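You operate a simulated robot arm through the tools that you are given. There is no shell and no other tool.

You are at the controls of a simulated two-armed robot. One attempt, no reset.

JOB
Set an eyelet in the wide orange strap at its printed pressure.
Fine: end hole only; strap against the stop, slide home, air on for one stroke, then off.

Only the result counts: the job must be done as asked and must still hold three seconds after the hand-in. Knocking over, shifting, dropping, spilling or breaking anything else fails it.

ROBOT AND FRAMES
Two 7-joint arms with fingered hands on one trunk that stands fixed in place. Base frame: the origin is at the foot of the trunk, x ahead of it, y to its left, z up. Lengths are in cm, angles in degrees, forces in N, time in s.
The left shoulder is at [2.1, 20.8, 140.7], the right one opposite. Each reaches about 115.2 cm from its shoulder. Payload 5 kg a hand.
Tool frame (each hand has its own): the origin (TCP) lies between the finger pads and is the grasp point; the fingertips stand 4.8 cm ahead of it; z points along the fingers, y is the line along which they close. The gripper opens to 16 cm; its body begins 5.6 cm behind the TCP. The gripper is a hand of 4 fingers: y runs from the thumb to the fingers, the wrist lies at [-2.6, -14.2, -25.2] in the tool frame, and closing takes about 1.5 s.
Orientation is that of the tool frame in the base frame, as a unit quaternion [w, x, y, z]. With the fingers straight down and the wrist toward the robot, the tool's x, y and z point along [0, 1, 0], [1, 0, 0] and [0, 0, -1] of the base frame.

CONTROLS
- The arms move only by the tool step_arm. It takes "left_rows", "right_rows" or both (then of equal length, played together; a hand with none holds still); each is a list of rows, each a list of 2 entries, a list of its own where there are three numbers: the shift along the tool's x, y, z in units of 40 mm (1.0 is 40 mm), then the turn, a rotation vector about the tool's x, y, z in units of 5 degrees (1.0 is 5 degrees). In form: [[[x, y, z], [rx, ry, rz]], ...]. A call has 1 to 20 rows; each row shifts and turns the commanded pose from where the row before left it, along the tool's axes as they then stand. "left_gripper" and "right_gripper" are, for a hand that has rows, the gripper command, from -1 (fully open) to 1 (shut), values between in proportion, set as the call begins (left out, the last holds). A call with a number of a shift or a turn outside -1 to 1 is refused whole. A row lasts 0.2 s, in which the tool goes at most 5 cm and 8.6 degrees; a call with a longer step from one row to the next is refused whole, and so is a gripper value outside its range. Where a pose cannot be reached the arm comes as near as it can. A force on the tool above 90 N (or 10 N above the force at the start of the call, whichever is more), or a blocked arm, ends the call early, and 0.2 s more pass. Each finger travels about 10.8 cm/s and halts on what it meets, pressing with about 29 N; the grip force reading is that of the motor and also rises with nothing between the fingers. The clock runs only during rows and for 0.2 s after the last one: add rows that do not move to give the fingers time. It gives the time, the measured TCP pose, the force on the tool (base axes), the opening and the grip force at its end, in the units of the frame above (readings bear some noise), with the torque about the TCP (base axes, N m) and any sound that the robot's microphone picked up.
- Cameras (640 x 400 px; columns grow to the right, rows downward): "scene" is now at [9.55, 2.01, 159.61]; the picture's right is [0.24, -0.97, 0.00], its down [-0.56, -0.14, -0.82] and it looks along [0.79, 0.20, -0.57] (base axes); focal length 310 px, centre (320, 200). "left" rides on the left gripper at [-8.7, -13.3, -18.9] in its tool frame; the picture's right is [-0.83, -0.26, 0.49], its down [0.51, -0.71, 0.49] and it looks along [0.22, 0.66, 0.72] (tool axes); focal length 238 px, centre (320, 200). "right" rides on the right gripper at [8.7, -13.3, -18.9] in its tool frame; the picture's right is [-0.83, 0.26, -0.49], its down [-0.51, -0.71, 0.49] and it looks along [-0.22, 0.66, 0.72] (tool axes); focal length 238 px, centre (320, 200). There is no depth. A picture from a camera that has moved, and an enlarged one, comes with that camera's place and axes in the base frame and with its lens.
- get_image(camera): a new picture of that camera. No time passes.
- move_column(by): moves the trunk up (or, below 0, down) by that many cm; the arms and the scene camera ride with it, the base frame stays. It gives what a move gives, with no picture.
- set_fingers(index, middle, ring, thumb_bend, thumb_turn, hand): sets how far each is bent, from 0 (flat) to 100 (curled in); at 30 the hand is open as for a grip, at 70 the pads meet at the TCP. One left out holds its place. A second passes; each finger stops where it meets its share of the squeeze, and holds until it gets a number again. A gripper value or a shape takes the hand back. It gives what a move gives, with no picture; readings hold the bend of each and the force on the fingers (four entries, about 0 where the hand has none), thumb and palm. thumb_turn goes from beside the hand (0) to across from the fingers (100), as for a grip.
- grasp_type(shape, hand): the hand has 4 fingers and takes this shape, open, in about a second: jaw (thumb against the fingers, like two jaws); tri (thumb and two fingers); tip (a fingertip pinch); poke (one finger out to press); point (the index stretched); flat (the hand flat); cup (the hand cupped); fist (a fist). The gripper value then closes the fingers along that shape, each until it touches; the sizes above hold for jaw. It gives what a move gives, with no picture.
- pan_tilt(pan, tilt): turns the head with the scene camera to pan (to the left, within 86 degrees either way) and tilt (down, from -29 to 69), counted from straight ahead of the robot. It gives what a move gives.
- close_up(camera, box): a new picture of the part [left, top, right, bottom] of that camera's present view, enlarged. No time passes.
- job_done(): hands the job in; it is judged then, once.

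Places have to be worked out from the pictures, the camera data and where the tool is seen. Open the grippers and draw the arms clear of the work before you hand the job in, unless the task says otherwise.

The tools are called after ">>>" as name(argument=value, ...) on one line, values as JSON. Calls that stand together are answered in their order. step_arm: Moves the arms, as the interface text tells. Its arguments: {"type":"object","properties":{"left_rows":{"type":"array","items":{"type":"array"}},"left_gripper":{"type":"number"},"right_rows":{"type":"array","items":{"type":"array"}},"right_gripper":{"type":"number"}},"required":[]} The other tools are called the same way: move_column (by) moves the trunk up or down; grasp_type (shape, hand) gives the hand a shape; set_fingers (index, middle, ring, thumb_bend, thumb_turn, hand) moves the fingers one by one; pan_tilt (pan, tilt) turns the head that bears the scene camera; get_image (camera) takes a picture; close_up (camera, box) takes an enlarged picture of a part of a camera's view; job_done () hands the job in.

At the start:

```text
clock: 0.0
left_position: [58.08, 39.51, 129.72]
left_tcp_rot: [0.0, 0.707, 0.707, 0.0]
left_contact_force: [0.7, 0.1, 0.1]
left_ft_torque: [0.01, 0.01, 0.0]
left_gripper_width: 15.96
left_grip_force: 0.0
left_shape: jaw
left_bend: [30.0, 30.0, 30.0, 30.0, 98.0]
left_finger forces: [0.0, 0.0, 0.0, 0.0, 0.1, 0.0]
right_position: [75.03, -22.18, 121.21]
right_tcp_rot: [-0.001, 0.707, 0.707, -0.001]
right_contact_force: [0.5, 0.1, 0.0]
right_ft_torque: [-0.01, 0.02, -0.04]
right_gripper_width: 15.95
right_grip_force: 0.0
right_shape: jaw
right_bend: [30.0, 30.0, 30.0, 30.0, 98.0]
right_finger forces: [0.0, 0.1, 0.1, 0.0, 0.0, 0.1]
trunk travel left (down, up): [-40.9, 28.1]
head pan, tilt (commanded): [14.2, 34.9]
```

scene: 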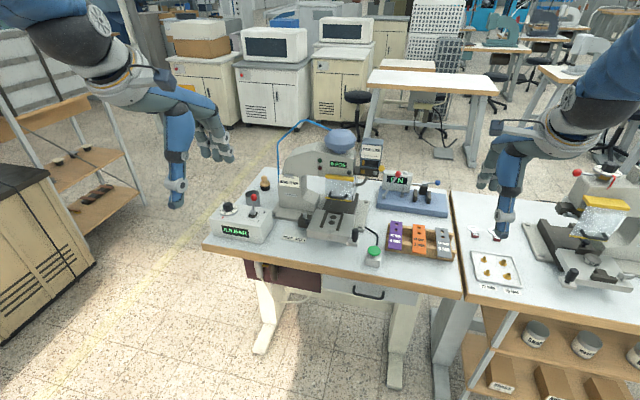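
right: 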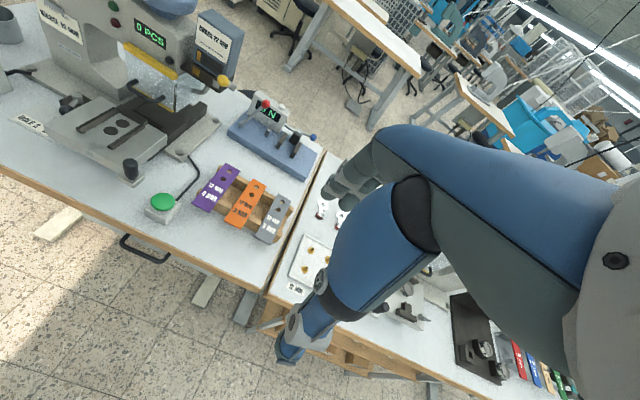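
left: 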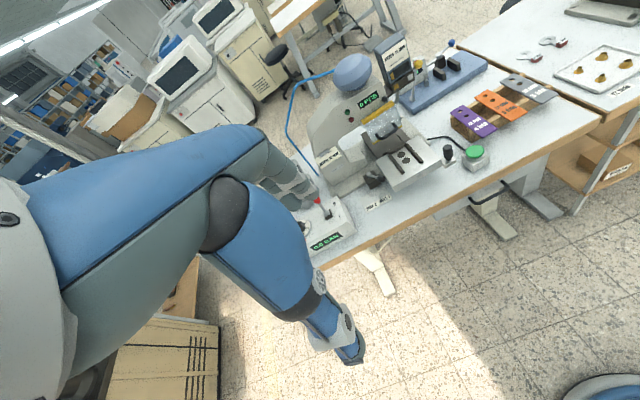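

I see an eyelet press station with straps, a control box and a tester. I'll take close-ups to read the labels before moving anything.

>>> close_up(camera="scene", box=[200, 110, 400, 260])

>>> close_up(camera="scene", box=[340, 150, 480, 280])

>>> close_up(camera="right", box=[180, 80, 340, 260])

>>> close_up(camera="left", box=[280, 30, 520, 260])

>>> close_up(camera="right", box=[0, 0, 240, 220])

```text
2.67 times, centred on (300, 185) of scene
camera zoom: at [9.55, 2.01, 159.61], right [0.24, -0.97, 0.0], down [-0.56, -0.14, -0.82], along [0.79, 0.2, -0.57], focal length 827 px, centre (373, 240)
```

zoom: 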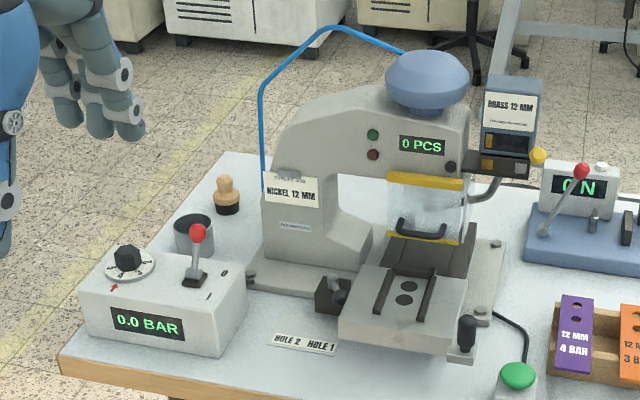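

```text
3.08 times, centred on (410, 215) of scene
camera zoom: at [9.55, 2.01, 159.61], right [0.24, -0.97, 0.0], down [-0.56, -0.14, -0.82], along [0.79, 0.2, -0.57], focal length 954 px, centre (43, 154)
```

zoom: 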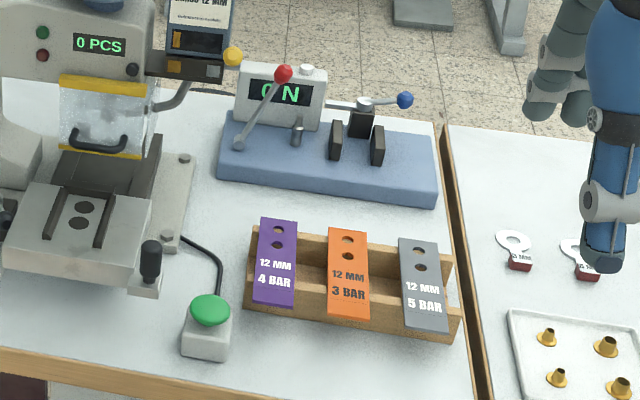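

```text
2.22 times, centred on (260, 170) of right
camera zoom: at [61.86, -13.47, 140.03], right [0.26, -0.83, 0.49], down [-0.71, -0.51, -0.49], along [0.66, -0.22, -0.72], focal length 530 px, centre (453, 267)
```

zoom: 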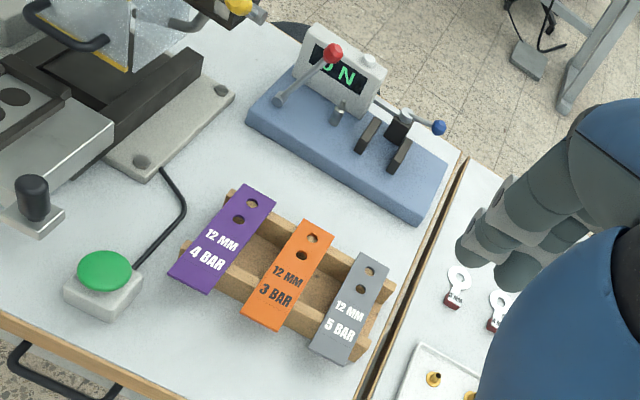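

```text
1.74 times, centred on (400, 145) of left
camera zoom: at [44.75, 30.91, 148.62], right [-0.26, -0.83, -0.49], down [-0.71, 0.51, -0.49], along [0.66, 0.22, -0.72], focal length 414 px, centre (181, 296)
```

zoom: 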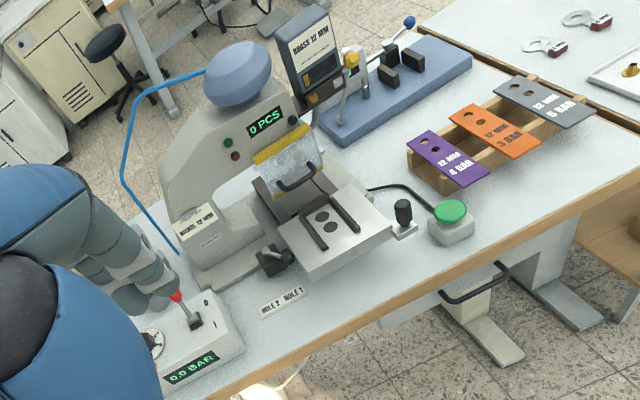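

```text
1.82 times, centred on (120, 110) of right
camera zoom: at [61.86, -13.47, 140.03], right [0.26, -0.83, 0.49], down [-0.71, -0.51, -0.49], along [0.66, -0.22, -0.72], focal length 433 px, centre (684, 364)
```

zoom: 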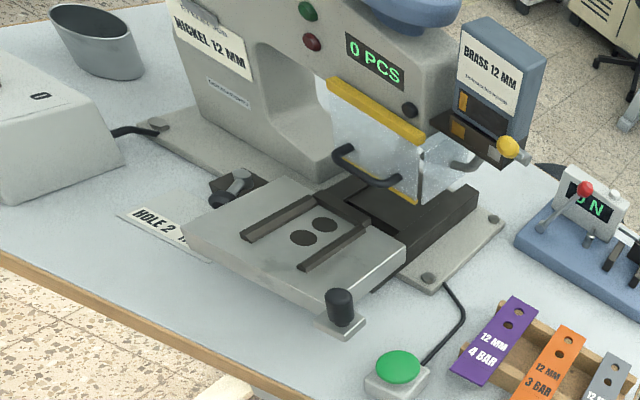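

The orange strap reads 12 MM / 3 BAR and the air box shows 0.0 BAR. I'll turn the head to survey the second table and check whether there is another orange strap or press.

>>> pan_tilt(pan=-25, tilt=40)

>>> get_image(camera="scene")

```text
clock: 1.1
left_position: [57.92, 39.48, 129.59]
left_tcp_rot: [0.0, 0.707, 0.707, 0.0]
left_contact_force: [0.3, -0.9, 1.0]
left_ft_torque: [0.02, -0.04, 0.0]
left_gripper_width: 15.96
left_grip_force: 0.0
left_shape: jaw
left_bend: [30.0, 30.0, 30.0, 30.0, 98.0]
left_finger forces: [0.0, 0.0, 0.0, 0.1, 0.1, 0.1]
right_position: [75.06, -22.18, 121.17]
right_tcp_rot: [-0.001, 0.707, 0.707, 0.0]
right_contact_force: [-0.2, 0.2, -0.7]
right_ft_torque: [0.0, -0.03, 0.0]
right_gripper_width: 15.95
right_grip_force: 0.0
right_shape: jaw
right_bend: [30.0, 30.0, 30.0, 30.0, 98.0]
right_finger forces: [0.0, 0.1, 0.0, 0.1, 0.0, 0.0]
trunk travel left (down, up): [-40.9, 28.1]
head pan, tilt (commanded): [-25.0, 40.0]
```

```text
taken
camera scene: at [8.72, -3.73, 158.85], right [-0.42, -0.91, 0.0], down [-0.58, 0.27, -0.77], along [0.69, -0.32, -0.64], focal length 310 px, centre (320, 200)
```

scene: 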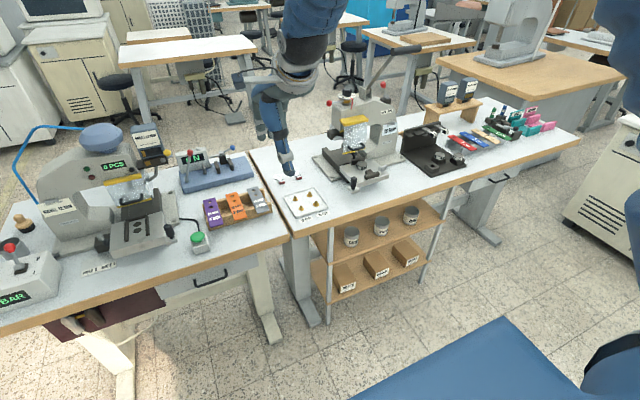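

>>> close_up(camera="scene", box=[250, 70, 450, 240])

>>> close_up(camera="scene", box=[390, 60, 590, 190])

>>> close_up(camera="scene", box=[0, 110, 280, 310])

>>> close_up(camera="scene", box=[310, 190, 450, 310])

```text
2.35 times, centred on (350, 155) of scene
camera zoom: at [8.72, -3.73, 158.85], right [-0.42, -0.91, 0.0], down [-0.58, 0.27, -0.77], along [0.69, -0.32, -0.64], focal length 729 px, centre (249, 306)
```

zoom: 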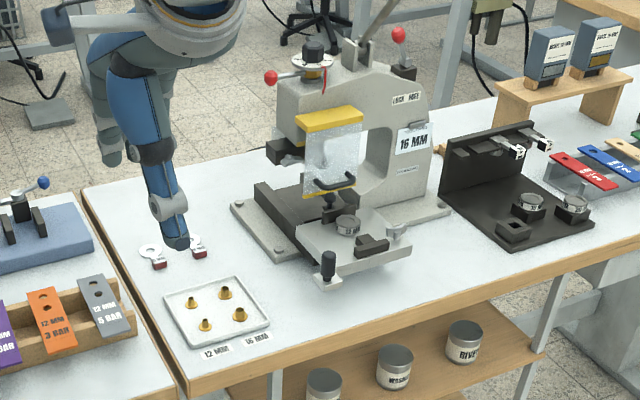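

```text
3.08 times, centred on (490, 125) of scene
camera zoom: at [8.72, -3.73, 158.85], right [-0.42, -0.91, 0.0], down [-0.58, 0.27, -0.77], along [0.69, -0.32, -0.64], focal length 954 px, centre (-203, 431)
```

zoom: 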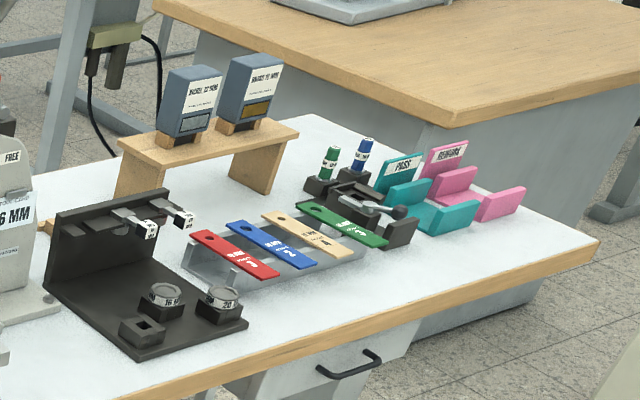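

```text
2.00 times, centred on (140, 210) of scene
camera zoom: at [8.72, -3.73, 158.85], right [-0.42, -0.91, 0.0], down [-0.58, 0.27, -0.77], along [0.69, -0.32, -0.64], focal length 620 px, centre (680, 180)
```

zoom: 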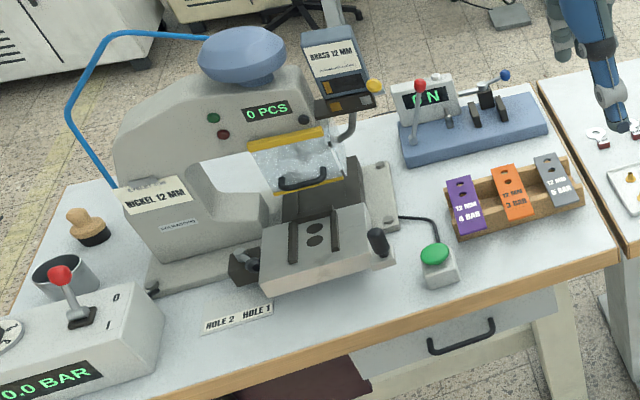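

```text
3.33 times, centred on (380, 250) of scene
camera zoom: at [8.72, -3.73, 158.85], right [-0.42, -0.91, 0.0], down [-0.58, 0.27, -0.77], along [0.69, -0.32, -0.64], focal length 1033 px, centre (120, 33)
```

zoom: 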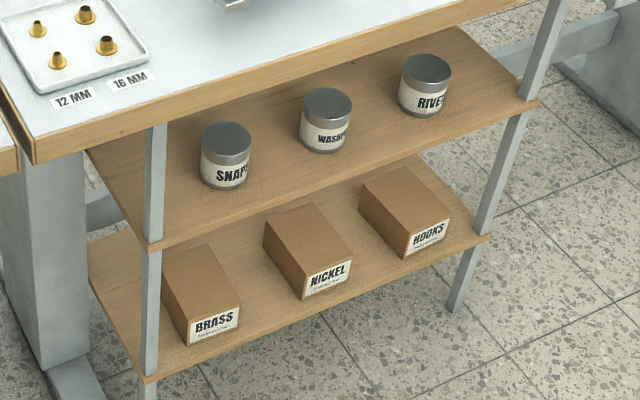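

Both tables are surveyed. The only orange strap (12 MM / 3 BAR) is in the rack by the pneumatic press, so I'll zoom tighter on the press's stop selector, slide, labels and air box.

>>> pan_tilt(pan=10, tilt=38)

>>> close_up(camera="scene", box=[270, 170, 370, 240])

>>> close_up(camera="scene", box=[180, 160, 290, 240])

>>> close_up(camera="scene", box=[240, 100, 380, 190])

>>> close_up(camera="left", box=[330, 100, 460, 190])

>>> close_up(camera="right", box=[20, 70, 160, 190])

```text
clock: 2.1
left_position: [58.02, 39.53, 129.88]
left_tcp_rot: [0.0, 0.707, 0.707, 0.0]
left_contact_force: [-0.8, -1.3, -0.7]
left_ft_torque: [0.0, -0.03, 0.0]
left_gripper_width: 15.97
left_grip_force: 0.0
left_shape: jaw
left_bend: [30.0, 30.0, 30.0, 30.0, 98.0]
left_finger forces: [0.0, 0.0, 0.0, 0.0, 0.0, 0.0]
right_position: [75.03, -22.17, 121.2]
right_tcp_rot: [0.0, 0.707, 0.707, 0.0]
right_contact_force: [0.7, -0.2, 0.2]
right_ft_torque: [-0.01, 0.0, -0.02]
right_gripper_width: 15.95
right_grip_force: 0.1
right_shape: jaw
right_bend: [30.0, 30.0, 30.0, 30.0, 98.0]
right_finger forces: [0.1, 0.1, 0.1, 0.0, 0.1, 0.1]
trunk travel left (down, up): [-40.9, 28.1]
head pan, tilt (commanded): [10.0, 38.0]
```

```text
5.71 times, centred on (320, 205) of scene
camera zoom: at [9.51, 1.34, 159.14], right [0.17, -0.98, 0.0], down [-0.61, -0.11, -0.79], along [0.78, 0.14, -0.62], focal length 1771 px, centre (320, 171)
```

zoom: 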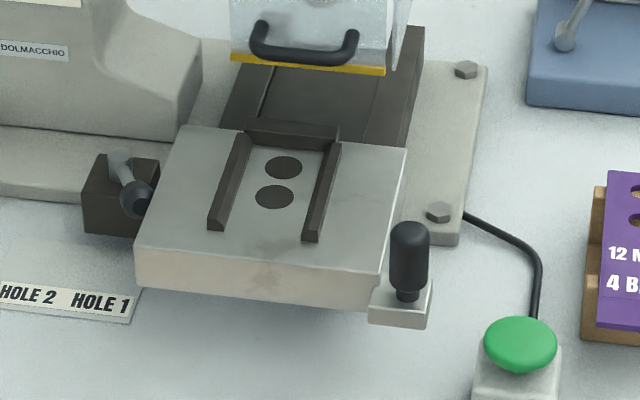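

```text
5.00 times, centred on (235, 200) of scene
camera zoom: at [9.51, 1.34, 159.14], right [0.17, -0.98, 0.0], down [-0.61, -0.11, -0.79], along [0.78, 0.14, -0.62], focal length 1550 px, centre (745, 200)
```

zoom: 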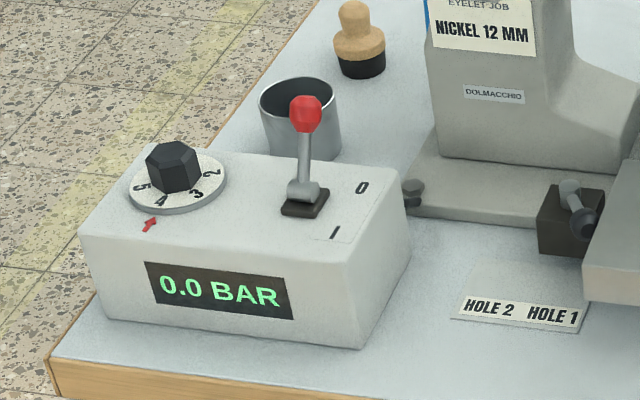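

```text
4.44 times, centred on (310, 145) of scene
camera zoom: at [9.51, 1.34, 159.14], right [0.17, -0.98, 0.0], down [-0.61, -0.11, -0.79], along [0.78, 0.14, -0.62], focal length 1378 px, centre (364, 444)
```

zoom: 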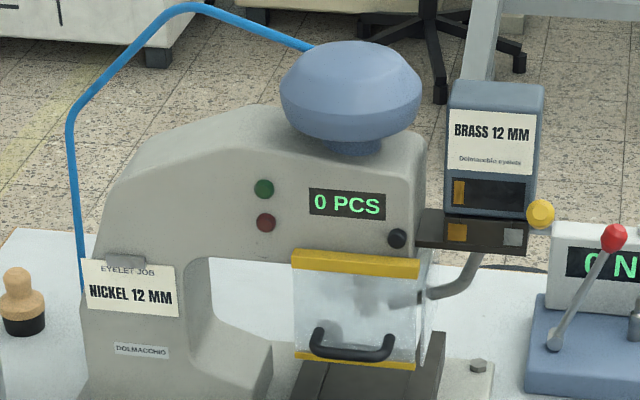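

```text
4.44 times, centred on (395, 145) of left
camera zoom: at [44.75, 30.91, 148.62], right [-0.26, -0.83, -0.49], down [-0.71, 0.51, -0.49], along [0.66, 0.22, -0.72], focal length 1059 px, centre (-13, 444)
```

zoom: 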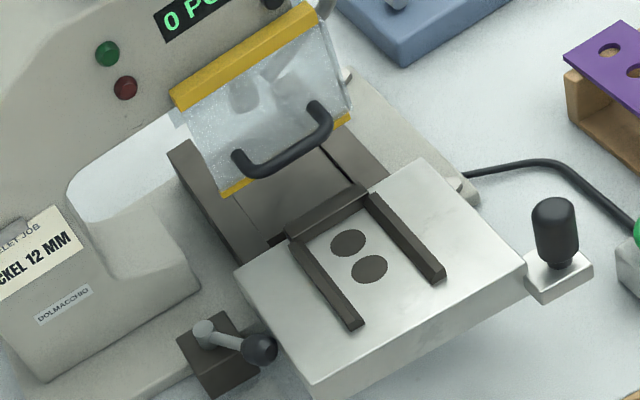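

```text
3.33 times, centred on (90, 130) of right
camera zoom: at [61.86, -13.47, 140.03], right [0.26, -0.83, 0.49], down [-0.71, -0.51, -0.49], along [0.66, -0.22, -0.72], focal length 794 px, centre (1087, 433)
```

zoom: 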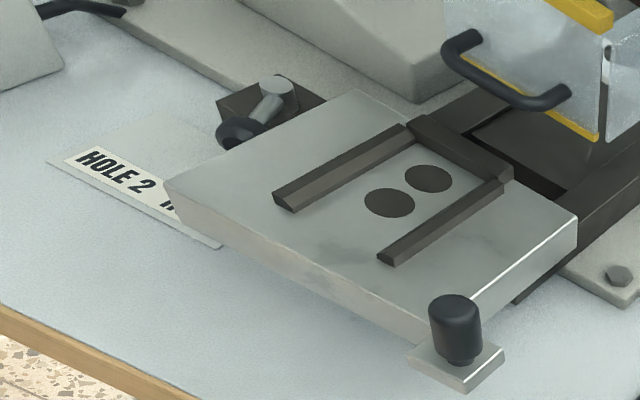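

The press carries a job card "EYELET JOB NICKEL 12 MM" while a BRASS 12 MM cartridge sits at its right side, and the dial arrow points near 4. I'll zoom in further on the cartridge, dial, selector and the cartridge stand.

>>> close_up(camera="scene", box=[325, 110, 385, 170])

>>> close_up(camera="scene", box=[190, 175, 260, 230])

>>> close_up(camera="scene", box=[260, 185, 320, 235])

>>> close_up(camera="right", box=[150, 10, 250, 100])

>>> close_up(camera="right", box=[180, 150, 310, 260])

>>> get_image(camera="scene")

```text
6.67 times, centred on (355, 140) of scene
camera zoom: at [9.51, 1.34, 159.14], right [0.17, -0.98, 0.0], down [-0.61, -0.11, -0.79], along [0.78, 0.14, -0.62], focal length 2066 px, centre (87, 600)
```

zoom: 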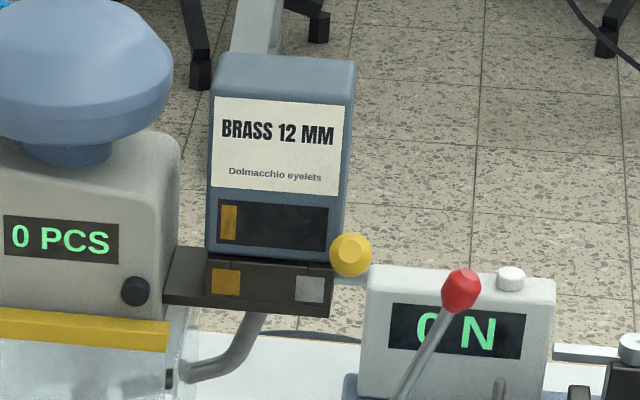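

```text
7.27 times, centred on (225, 202) of scene
camera zoom: at [9.51, 1.34, 159.14], right [0.17, -0.98, 0.0], down [-0.61, -0.11, -0.79], along [0.78, 0.14, -0.62], focal length 2254 px, centre (1011, 182)
```

zoom: 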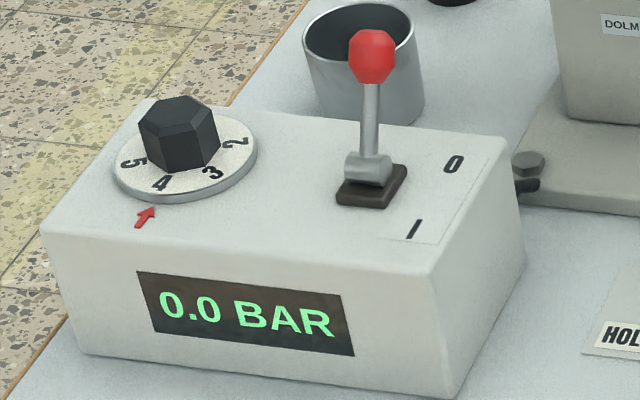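

```text
8.00 times, centred on (290, 210) of scene
camera zoom: at [9.51, 1.34, 159.14], right [0.17, -0.98, 0.0], down [-0.61, -0.11, -0.79], along [0.78, 0.14, -0.62], focal length 2480 px, centre (560, 120)
```

zoom: 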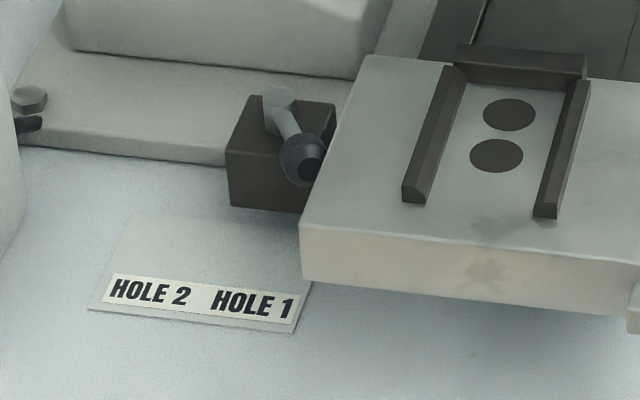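

```text
4.44 times, centred on (200, 55) of right
camera zoom: at [61.86, -13.47, 140.03], right [0.26, -0.83, 0.49], down [-0.71, -0.51, -0.49], along [0.66, -0.22, -0.72], focal length 1059 px, centre (853, 844)
```

zoom: 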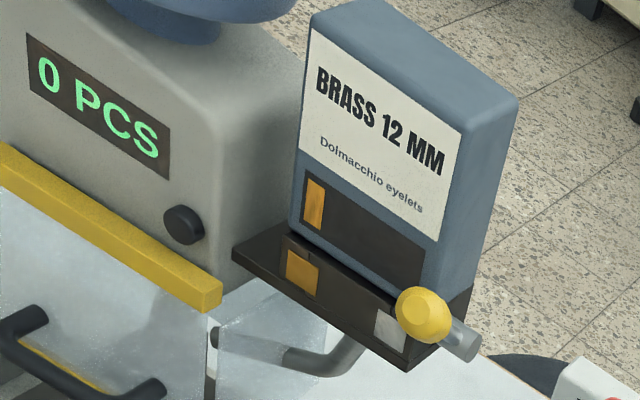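

```text
3.64 times, centred on (245, 205) of right
camera zoom: at [61.86, -13.47, 140.03], right [0.26, -0.83, 0.49], down [-0.71, -0.51, -0.49], along [0.66, -0.22, -0.72], focal length 867 px, centre (593, 182)
```

zoom: 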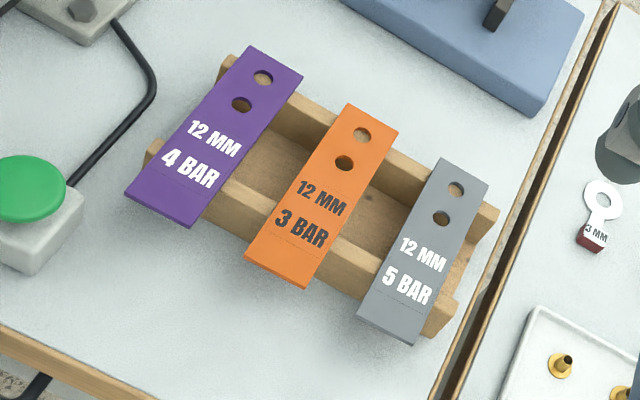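

```text
taken
camera scene: at [9.51, 1.34, 159.14], right [0.17, -0.98, 0.0], down [-0.61, -0.11, -0.79], along [0.78, 0.14, -0.62], focal length 310 px, centre (320, 200)
```

scene: 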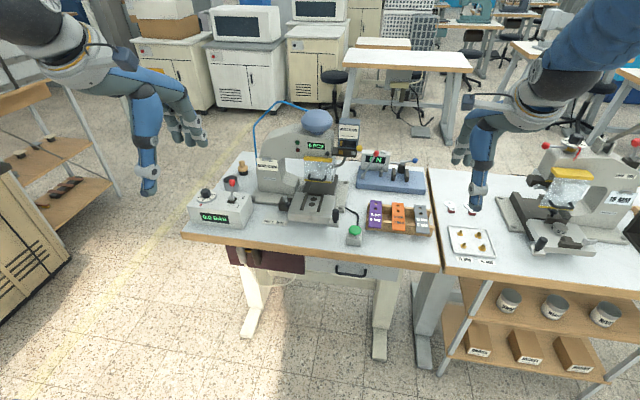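

My triangulation puts the table top at z≈81.5 and the slide top at z≈91. The slide spans x 86–98 and y 11–26, with the lane centred on y≈18.9 and its back stop at x≈97. The orange strap spans x 88–104 at y≈−12, z≈87. I'll bring the left hand in front of and above the slide to get its wrist camera closer.

>>> step_arm(left_rows=[[[-0.6, 0.4, 0.5], [0, 0, 0]], [[-0.6, 0.4, 0.5], [0, 0, 0]], [[-0.6, 0.4, 0.5], [0, 0, 0]], [[-0.6, 0.4, 0.5], [0, 0, 0]], [[-0.6, 0.4, 0.5], [0, 0, 0]], [[-0.6, 0.4, 0.5], [0, 0, 0]], [[-0.6, 0.4, 0.5], [0, 0, 0]], [[-0.6, 0.4, 0.5], [0, 0, 0]], [[-0.6, 0.4, 0.5], [0, 0, 0]], [[-0.6, 0.4, 0.5], [0, 0, 0]]])

>>> get_image(camera="left")

>>> get_image(camera="scene")

```text
clock: 4.3
left_position: [74.11, 15.61, 109.84]
left_tcp_rot: [0.0, 0.707, 0.707, 0.0]
left_contact_force: [0.8, 0.3, -0.3]
left_ft_torque: [0.07, 0.08, 0.04]
left_gripper_width: 15.97
left_grip_force: 0.0
left_shape: jaw
left_bend: [30.0, 30.0, 30.0, 30.0, 97.0]
left_finger forces: [0.0, 0.0, 0.1, 0.0, 0.0, 0.0]
right_position: [75.21, -22.39, 120.99]
right_tcp_rot: [-0.001, 0.707, 0.707, -0.001]
right_contact_force: [1.2, -0.2, -0.5]
right_ft_torque: [0.05, 0.07, 0.0]
right_gripper_width: 15.98
right_grip_force: 0.0
right_shape: jaw
right_bend: [30.0, 30.0, 30.0, 30.0, 98.0]
right_finger forces: [0.0, 0.0, 0.0, 0.0, 0.0, 0.0]
trunk travel left (down, up): [-40.9, 28.1]
head pan, tilt (commanded): [10.0, 38.0]
```

```text
taken
camera left: at [60.86, 6.95, 128.75], right [-0.26, -0.83, -0.49], down [-0.71, 0.51, -0.49], along [0.65, 0.22, -0.72], focal length 238 px, centre (320, 200)
```

left: 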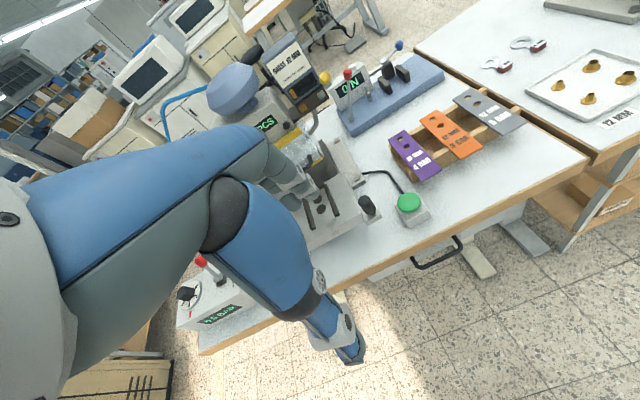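

```text
taken
camera scene: at [9.67, 1.21, 159.13], right [0.17, -0.98, 0.0], down [-0.61, -0.11, -0.79], along [0.78, 0.14, -0.62], focal length 310 px, centre (320, 200)
```

scene: 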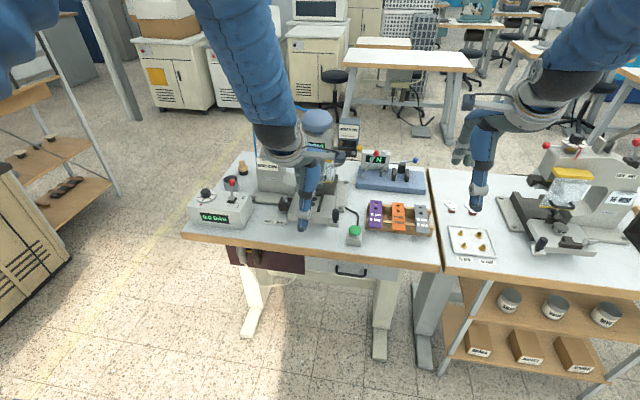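

The left camera now has a clear view of the strap rack and button, though its own hand hides the slide. I'll take enlarged views of the rack and of what shows of the slide.

>>> close_up(camera="left", box=[370, 70, 540, 200])

>>> close_up(camera="left", box=[240, 100, 440, 250])

```text
3.08 times, centred on (455, 135) of left
camera zoom: at [60.86, 6.95, 128.75], right [-0.26, -0.83, -0.49], down [-0.71, 0.51, -0.49], along [0.65, 0.22, -0.72], focal length 733 px, centre (-95, 400)
```

zoom: 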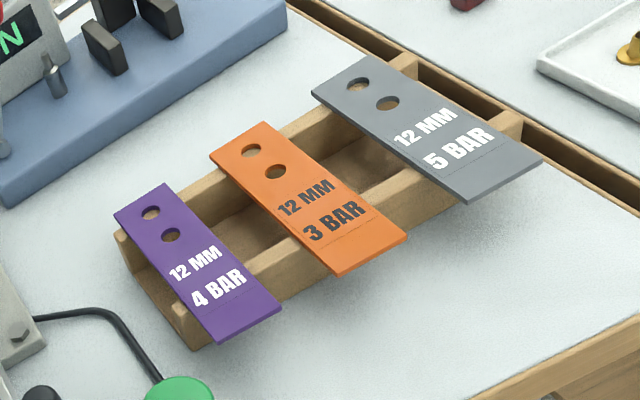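

```text
2.67 times, centred on (340, 175) of left
camera zoom: at [60.86, 6.95, 128.75], right [-0.26, -0.83, -0.49], down [-0.71, 0.51, -0.49], along [0.65, 0.22, -0.72], focal length 636 px, centre (267, 267)
```

zoom: 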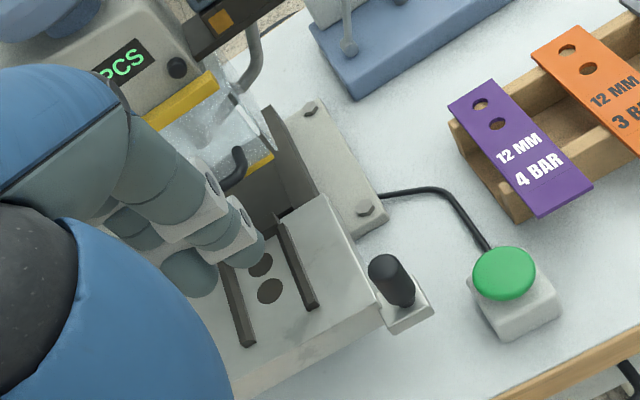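

From this view the strap measures x 88.4–103.3, y −9.3 to −13.4, about 4.1 cm wide with its top at z≈87.3. Its front end overhangs the rack. Before choosing a grasp I'll close the right hand partway in free air to see the finger geometry.

>>> step_arm(right_rows=[[[0, 0, 0], [0, 0, 0]], [[0, 0, 0], [0, 0, 0]], [[0, 0, 0], [0, 0, 0]], [[0, 0, 0], [0, 0, 0]], [[0, 0, 0], [0, 0, 0]], [[0, 0, 0], [0, 0, 0]]], right_gripper=0.4)

>>> close_up(camera="scene", box=[410, 50, 560, 230])

>>> get_image(camera="right")

```text
clock: 5.7
left_position: [73.95, 15.82, 109.97]
left_tcp_rot: [0.0, 0.707, 0.707, 0.0]
left_contact_force: [1.1, 0.1, -0.2]
left_ft_torque: [0.05, 0.01, -0.02]
left_gripper_width: 16.0
left_grip_force: 0.1
left_shape: jaw
left_bend: [30.0, 30.0, 30.0, 30.0, 97.0]
left_finger forces: [0.0, 0.0, 0.0, 0.0, 0.0, 0.0]
right_position: [75.07, -22.27, 121.21]
right_tcp_rot: [0.0, 0.707, 0.707, 0.0]
right_contact_force: [0.6, -0.2, -0.5]
right_ft_torque: [-0.02, 0.0, -0.01]
right_gripper_width: 4.84
right_grip_force: 0.1
right_shape: jaw
right_bend: [74.0, 54.0, 52.0, 74.0, 100.0]
right_finger forces: [0.1, 0.1, 0.0, 0.1, 0.0, 0.0]
trunk travel left (down, up): [-40.9, 28.1]
head pan, tilt (commanded): [10.0, 38.0]
```

```text
2.22 times, centred on (485, 140) of scene
camera zoom: at [9.53, 1.32, 159.14], right [0.17, -0.98, 0.0], down [-0.61, -0.11, -0.79], along [0.78, 0.14, -0.62], focal length 689 px, centre (-47, 333)
```

zoom: 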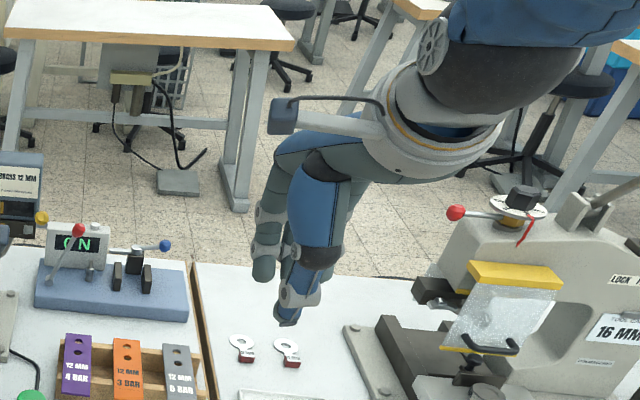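

```text
taken
camera right: at [61.88, -13.49, 140.02], right [0.26, -0.83, 0.49], down [-0.71, -0.51, -0.49], along [0.66, -0.22, -0.72], focal length 238 px, centre (320, 200)
```

right: 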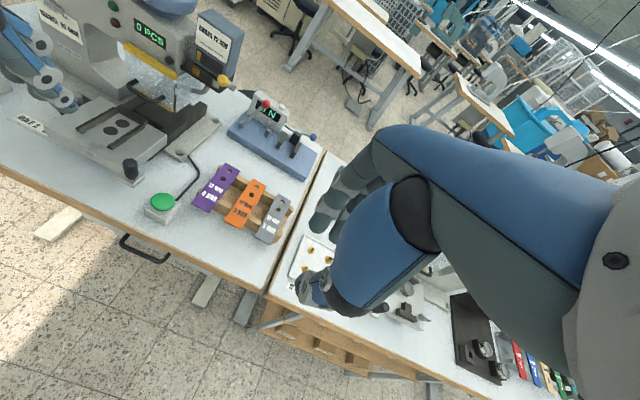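

The fingers curl noticeably as they close. I'll turn the right hand 90° so its closing line runs across base y, both to see its profile and as the likely edge-pinch orientation for the strap.

>>> step_arm(right_rows=[[[0, 0, 0], [0, 0, -1]], [[0, 0, 0], [0, 0, -1]], [[0, 0, 0], [0, 0, -1]], [[0, 0, 0], [0, 0, -1]], [[0, 0, 0], [0, 0, -1]], [[0, 0, 0], [0, 0, -1]], [[0, 0, 0], [0, 0, -1]], [[0, 0, 0], [0, 0, -1]], [[0, 0, 0], [0, 0, -1]], [[0, 0, 0], [0, 0, -1]], [[0, 0, 0], [0, 0, -1]], [[0, 0, 0], [0, 0, -1]], [[0, 0, 0], [0, 0, -1]], [[0, 0, 0], [0, 0, -1]], [[0, 0, 0], [0, 0, -1]], [[0, 0, 0], [0, 0, -1]], [[0, 0, 0], [0, 0, -1]], [[0, 0, 0], [0, 0, -1]]])

>>> close_up(camera="scene", box=[410, 50, 560, 230])

>>> get_image(camera="right")

```text
clock: 9.5
left_position: [74.04, 15.76, 110.01]
left_tcp_rot: [0.001, 0.707, 0.707, -0.001]
left_contact_force: [-0.3, -0.1, 0.9]
left_ft_torque: [-0.02, 0.0, 0.02]
left_gripper_width: 15.97
left_grip_force: 0.0
left_shape: jaw
left_bend: [30.0, 30.0, 30.0, 30.0, 97.0]
left_finger forces: [0.1, 0.1, 0.0, 0.0, 0.0, 0.1]
right_position: [75.15, -22.12, 121.15]
right_tcp_rot: [-0.001, 0.0, 1.0, 0.0]
right_contact_force: [0.3, 0.0, 0.0]
right_ft_torque: [0.02, 0.03, 0.0]
right_gripper_width: 4.85
right_grip_force: 0.1
right_shape: jaw
right_bend: [74.0, 54.0, 52.0, 74.0, 100.0]
right_finger forces: [0.1, 0.0, 0.0, 0.1, 0.0, 0.1]
trunk travel left (down, up): [-40.9, 28.1]
head pan, tilt (commanded): [10.0, 38.0]
```

```text
2.22 times, centred on (485, 140) of scene
camera zoom: at [9.58, 1.35, 159.14], right [0.17, -0.98, 0.0], down [-0.61, -0.11, -0.79], along [0.78, 0.14, -0.62], focal length 689 px, centre (-47, 333)
```

zoom: 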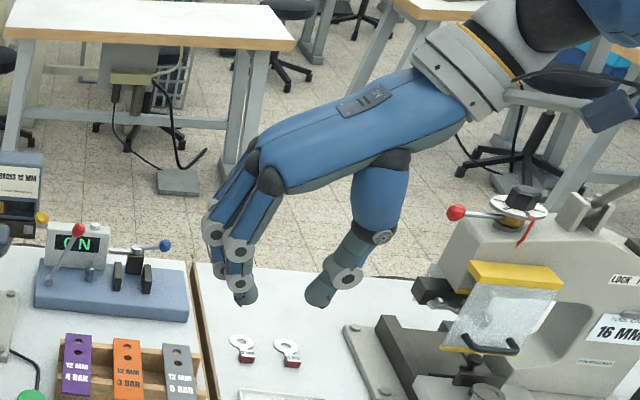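

```text
taken
camera right: at [66.48, -35.48, 139.96], right [0.83, 0.26, 0.49], down [0.51, -0.71, -0.49], along [0.22, 0.66, -0.72], focal length 238 px, centre (320, 200)
```

right: 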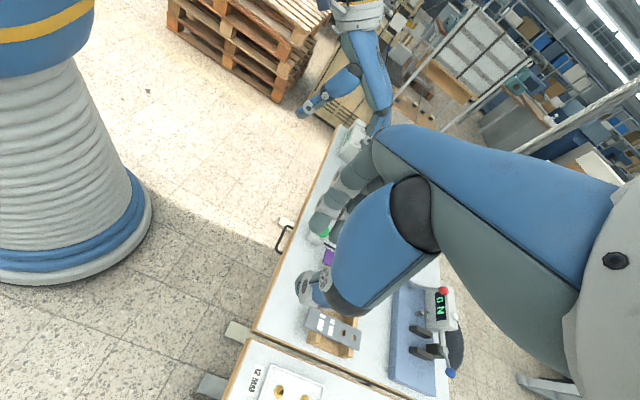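

The profile is now clear: the distal segments hang nearly parallel and straight down, with the tips about 5 cm below the TCP, so an edge pinch from above looks feasible. I'll test the narrower "tip" shape in free air, and take a tighter view of the rack rails.

>>> grasp_type(hand="right", shape="tip")

>>> close_up(camera="scene", box=[410, 50, 560, 230])

>>> close_up(camera="left", box=[390, 85, 500, 185])

```text
clock: 10.4
left_position: [73.91, 15.85, 109.99]
left_tcp_rot: [0.001, 0.707, 0.707, 0.0]
left_contact_force: [0.1, 0.0, -0.1]
left_ft_torque: [-0.02, -0.01, -0.03]
left_gripper_width: 15.95
left_grip_force: 0.0
left_shape: jaw
left_bend: [30.0, 30.0, 30.0, 30.0, 97.0]
left_finger forces: [0.0, 0.0, 0.1, 0.0, 0.1, 0.0]
right_position: [75.12, -22.14, 121.05]
right_tcp_rot: [0.0, 0.0, 1.0, 0.0]
right_contact_force: [-0.5, 0.5, 0.3]
right_ft_torque: [-0.03, 0.02, 0.01]
right_gripper_width: 15.98
right_grip_force: 0.0
right_shape: tip
right_bend: [30.0, 98.0, 99.0, 30.0, 98.0]
right_finger forces: [0.1, 0.0, 0.1, 0.1, 0.0, 0.1]
trunk travel left (down, up): [-40.9, 28.1]
head pan, tilt (commanded): [10.0, 38.0]
```

```text
2.22 times, centred on (485, 140) of scene
camera zoom: at [9.54, 1.34, 159.14], right [0.17, -0.98, 0.0], down [-0.61, -0.11, -0.79], along [0.78, 0.14, -0.62], focal length 689 px, centre (-47, 333)
```

zoom: 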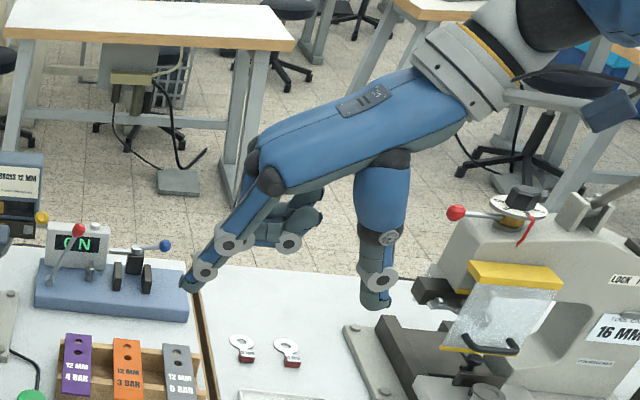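

```text
4.00 times, centred on (445, 135) of left
camera zoom: at [60.72, 7.05, 128.83], right [-0.26, -0.83, -0.49], down [-0.71, 0.51, -0.49], along [0.66, 0.22, -0.72], focal length 953 px, centre (-180, 460)
```

zoom: 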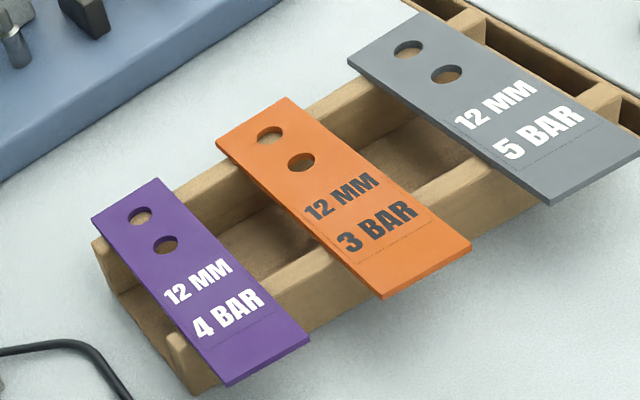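

In "tip" only the index, on the base −x side, opposes the thumb. The rack's front rail starts at x≈92.3, which leaves about 3.8 cm of strap overhanging in front. I'll check whether "tri" gives a more balanced two-finger pinch and close it partly to see its footprint.

>>> grasp_type(hand="right", shape="tri")

>>> step_arm(right_rows=[[[0, 0, 0], [0, 0, 0]], [[0, 0, 0], [0, 0, 0]], [[0, 0, 0], [0, 0, 0]], [[0, 0, 0], [0, 0, 0]], [[0, 0, 0], [0, 0, 0]], [[0, 0, 0], [0, 0, 0]], [[0, 0, 0], [0, 0, 0]]], right_gripper=0.45)

>>> close_up(camera="scene", box=[430, 80, 520, 180])

>>> close_up(camera="right", box=[240, 100, 480, 340])

```text
clock: 11.3
left_position: [73.96, 15.67, 109.97]
left_tcp_rot: [0.0, 0.707, 0.707, 0.0]
left_contact_force: [-0.5, -0.6, -1.2]
left_ft_torque: [0.03, -0.01, -0.02]
left_gripper_width: 15.95
left_grip_force: 0.0
left_shape: jaw
left_bend: [30.0, 30.0, 30.0, 30.0, 97.0]
left_finger forces: [0.1, 0.1, 0.0, 0.0, 0.0, 0.0]
right_position: [74.99, -22.13, 121.16]
right_tcp_rot: [0.0, -0.001, 1.0, 0.0]
right_contact_force: [-0.5, -0.6, 0.7]
right_ft_torque: [-0.02, 0.01, -0.02]
right_gripper_width: 15.93
right_grip_force: 0.1
right_shape: tri
right_bend: [30.0, 30.0, 99.0, 30.0, 98.0]
right_finger forces: [0.0, 0.0, 0.0, 0.1, 0.0, 0.0]
trunk travel left (down, up): [-40.9, 28.1]
head pan, tilt (commanded): [10.0, 38.0]
```

```text
clock: 12.9
left_position: [74.0, 15.77, 109.96]
left_tcp_rot: [0.0, 0.707, 0.707, 0.0]
left_contact_force: [-0.1, 0.9, -0.8]
left_ft_torque: [-0.01, -0.01, -0.02]
left_gripper_width: 15.99
left_grip_force: 0.0
left_shape: jaw
left_bend: [30.0, 30.0, 30.0, 30.0, 97.0]
left_finger forces: [0.0, 0.0, 0.0, 0.1, 0.0, 0.1]
right_position: [75.05, -22.2, 121.08]
right_tcp_rot: [0.0, 0.0, 1.0, 0.0]
right_contact_force: [-0.6, 0.5, -0.3]
right_ft_torque: [0.01, -0.01, 0.01]
right_gripper_width: 4.46
right_grip_force: 0.1
right_shape: tri
right_bend: [74.0, 55.0, 99.0, 74.0, 100.0]
right_finger forces: [0.0, 0.0, 0.1, 0.1, 0.0, 0.1]
trunk travel left (down, up): [-40.9, 28.1]
head pan, tilt (commanded): [10.0, 38.0]
```

```text
4.00 times, centred on (475, 130) of scene
camera zoom: at [9.53, 1.32, 159.14], right [0.17, -0.98, 0.0], down [-0.61, -0.11, -0.79], along [0.78, 0.14, -0.62], focal length 1240 px, centre (-300, 480)
```

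zoom: 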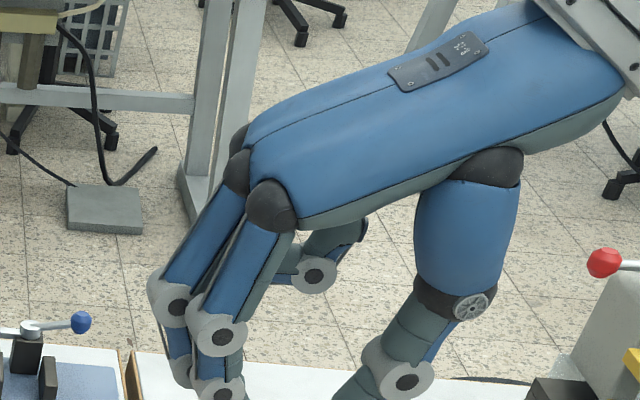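

```text
1.67 times, centred on (360, 220) of right
camera zoom: at [66.43, -35.46, 140.0], right [0.83, 0.26, 0.49], down [0.51, -0.71, -0.49], along [0.22, 0.66, -0.72], focal length 397 px, centre (253, 167)
```

zoom: 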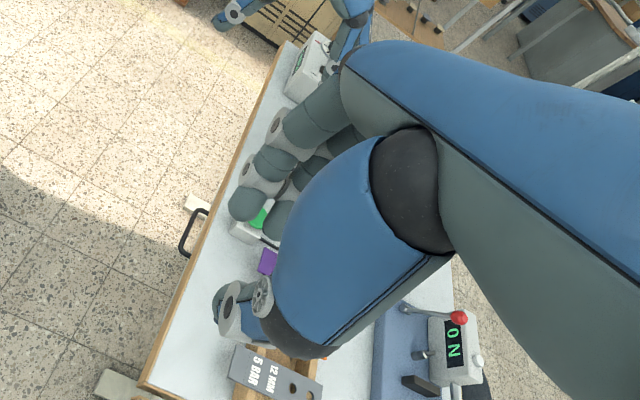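

I need the fingertip region itself, so I'll zoom lower on the hand.

>>> close_up(camera="scene", box=[440, 130, 520, 200])

>>> close_up(camera="right", box=[290, 190, 370, 320])

```text
5.71 times, centred on (480, 165) of scene
camera zoom: at [9.53, 1.32, 159.14], right [0.17, -0.98, 0.0], down [-0.61, -0.11, -0.79], along [0.78, 0.14, -0.62], focal length 1771 px, centre (-594, 400)
```

zoom: 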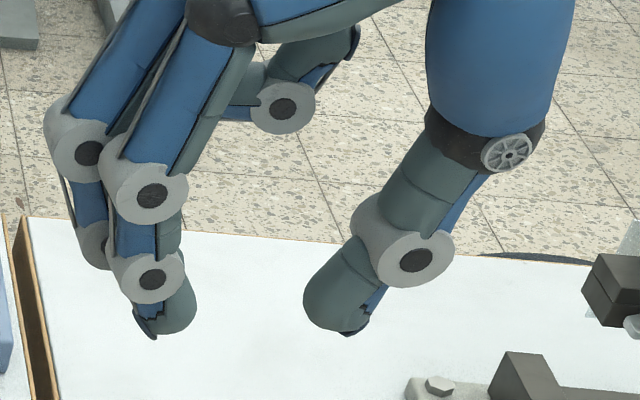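

```text
3.08 times, centred on (330, 255) of right
camera zoom: at [66.43, -35.46, 140.0], right [0.83, 0.26, 0.49], down [0.51, -0.71, -0.49], along [0.22, 0.66, -0.72], focal length 733 px, centre (289, 31)
```

zoom: 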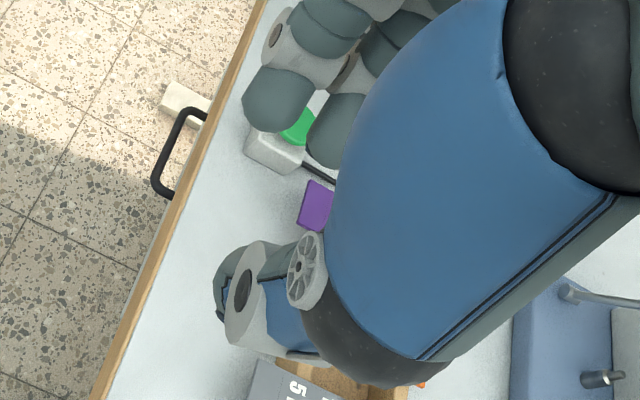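

In "tip" the index (x≈TCP−1) opposes the thumb (x≈TCP−0.5) with tips about 4.7 cm below the TCP, so it fits the 3.8 cm overhang and the 3.7 cm gaps to the neighbouring straps. I'll take the tip shape, pre-close to about 5.6 cm and hover above the orange strap's front end.

>>> grasp_type(hand="right", shape="tip")

>>> step_arm(right_rows=[[[-0.506, 0.335, 0.656], [0, 0, 0]], [[-0.506, 0.335, 0.656], [0, 0, 0]], [[-0.506, 0.335, 0.656], [0, 0, 0]], [[-0.506, 0.335, 0.656], [0, 0, 0]], [[-0.506, 0.335, 0.656], [0, 0, 0]], [[-0.506, 0.335, 0.656], [0, 0, 0]], [[-0.506, 0.335, 0.656], [0, 0, 0]], [[-0.506, 0.335, 0.656], [0, 0, 0]], [[0, 0, 0], [0, 0, 0]]], right_gripper=0.3)

>>> get_image(camera="scene")

>>> close_up(camera="left", box=[350, 30, 550, 190])

>>> close_up(camera="scene", box=[350, 140, 470, 250])

```text
clock: 13.8
left_position: [73.87, 15.64, 109.94]
left_tcp_rot: [0.0, 0.708, 0.707, 0.0]
left_contact_force: [0.0, -0.8, 0.2]
left_ft_torque: [-0.03, 0.0, -0.01]
left_gripper_width: 15.96
left_grip_force: 0.0
left_shape: jaw
left_bend: [30.0, 30.0, 30.0, 30.0, 97.0]
left_finger forces: [0.1, 0.0, 0.1, 0.1, 0.1, 0.0]
right_position: [75.1, -22.14, 121.21]
right_tcp_rot: [0.0, -0.001, 1.0, 0.0]
right_contact_force: [0.1, 0.5, 0.6]
right_ft_torque: [-0.01, 0.0, 0.02]
right_gripper_width: 15.96
right_grip_force: 0.1
right_shape: tip
right_bend: [30.0, 98.0, 99.0, 30.0, 98.0]
right_finger forces: [0.0, 0.0, 0.0, 0.0, 0.1, 0.0]
trunk travel left (down, up): [-40.9, 28.1]
head pan, tilt (commanded): [10.0, 38.0]
```

```text
clock: 15.8
left_position: [73.94, 15.7, 110.06]
left_tcp_rot: [0.0, 0.707, 0.707, 0.0]
left_contact_force: [0.0, 0.3, -0.1]
left_ft_torque: [0.08, -0.03, 0.02]
left_gripper_width: 15.95
left_grip_force: 0.1
left_shape: jaw
left_bend: [30.0, 30.0, 30.0, 30.0, 97.0]
left_finger forces: [0.0, 0.1, 0.1, 0.1, 0.0, 0.1]
right_position: [84.74, -11.7, 104.19]
right_tcp_rot: [0.0, 0.0, 1.0, 0.0]
right_contact_force: [-0.1, -0.4, 0.2]
right_ft_torque: [0.07, -0.04, -0.02]
right_gripper_width: 5.68
right_grip_force: 0.0
right_shape: tip
right_bend: [73.0, 98.0, 99.0, 73.0, 100.0]
right_finger forces: [0.1, 0.0, 0.1, 0.0, 0.1, 0.0]
right hand out of reach, approached as far as the arm can: row 6, 7, 8
trunk travel left (down, up): [-40.9, 28.1]
head pan, tilt (commanded): [10.0, 38.0]
```

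```text
taken
camera scene: at [9.46, 1.25, 159.15], right [0.17, -0.98, 0.0], down [-0.61, -0.11, -0.79], along [0.78, 0.14, -0.62], focal length 310 px, centre (320, 200)
```

scene: 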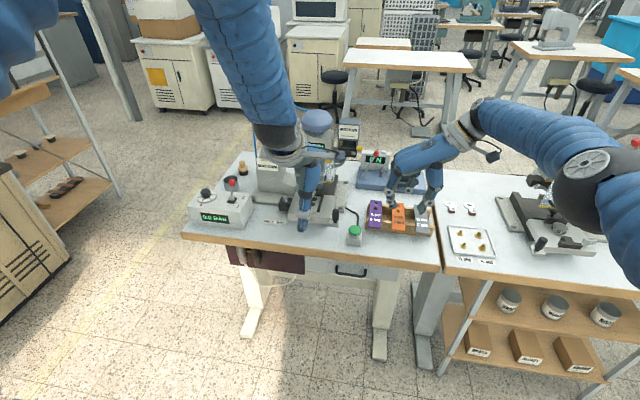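

```text
2.50 times, centred on (450, 110) of left
camera zoom: at [60.65, 6.95, 128.87], right [-0.26, -0.83, -0.49], down [-0.71, 0.51, -0.49], along [0.66, 0.22, -0.72], focal length 596 px, centre (-5, 425)
```

zoom: 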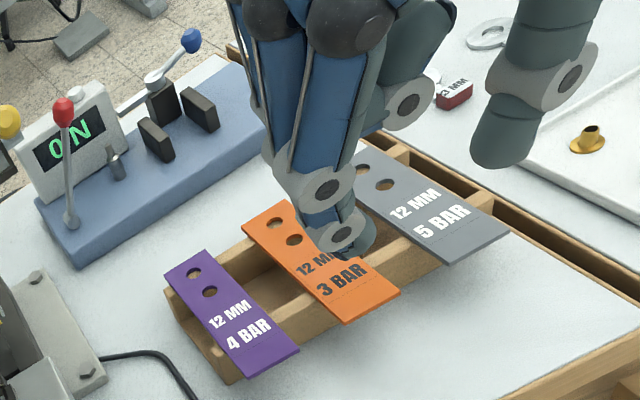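

```text
3.64 times, centred on (410, 195) of scene
camera zoom: at [9.46, 1.25, 159.15], right [0.17, -0.98, 0.0], down [-0.61, -0.11, -0.79], along [0.78, 0.14, -0.62], focal length 1127 px, centre (-7, 218)
```

zoom: 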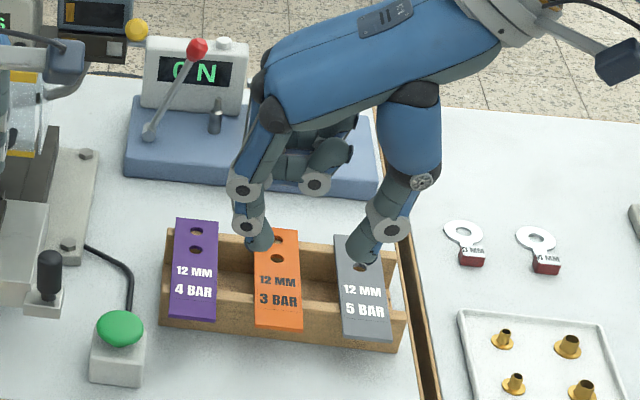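

The right arm fell short at x≈84.7 because a straight-down hand puts the wrist too far out at this shoulder height. I'll raise both hands first, then lower the trunk about 18 cm so the shoulders sit nearer working height.

>>> step_arm(left_rows=[[[0, -0.4, -0.9], [0, 0, 0]], [[0, -0.4, -0.9], [0, 0, 0]], [[0, -0.4, -0.9], [0, 0, 0]], [[0, -0.4, -0.9], [0, 0, 0]], [[0.8, 0, -0.4], [0, 0, 0]], [[0.8, 0, -0.4], [0, 0, 0]], [[0.8, 0, 0], [0, 0, 0]], [[0.8, 0, 0], [0, 0, 0]]], right_rows=[[[0.5, 0, -0.8], [0, 0, 0]], [[0.5, 0, -0.8], [0, 0, 0]], [[0.5, 0, -0.8], [0, 0, 0]], [[0.5, 0, -0.8], [0, 0, 0]], [[0, 0, -0.8], [0, 0, 0]], [[0, 0, -0.8], [0, 0, 0]], [[0, 0, -0.4], [0, 0, 0]], [[0, 0, 0], [0, 0, 0]]])

```text
clock: 17.6
left_position: [67.83, 28.61, 127.26]
left_tcp_rot: [0.0, 0.707, 0.707, -0.002]
left_contact_force: [0.2, 0.9, -1.3]
left_ft_torque: [-0.11, 0.04, -0.02]
left_gripper_width: 15.99
left_grip_force: 0.1
left_shape: jaw
left_bend: [30.0, 30.0, 30.0, 30.0, 98.0]
left_finger forces: [0.0, 0.0, 0.0, 0.0, 0.1, 0.1]
right_position: [77.0, -11.71, 124.82]
right_tcp_rot: [0.0, 0.0, 1.0, -0.001]
right_contact_force: [0.7, 0.7, 0.5]
right_ft_torque: [-0.16, 0.03, 0.06]
right_gripper_width: 5.69
right_grip_force: 0.1
right_shape: tip
right_bend: [73.0, 98.0, 99.0, 73.0, 100.0]
right_finger forces: [0.0, 0.0, 0.0, 0.0, 0.1, 0.0]
trunk travel left (down, up): [-40.9, 28.1]
head pan, tilt (commanded): [10.0, 38.0]
```

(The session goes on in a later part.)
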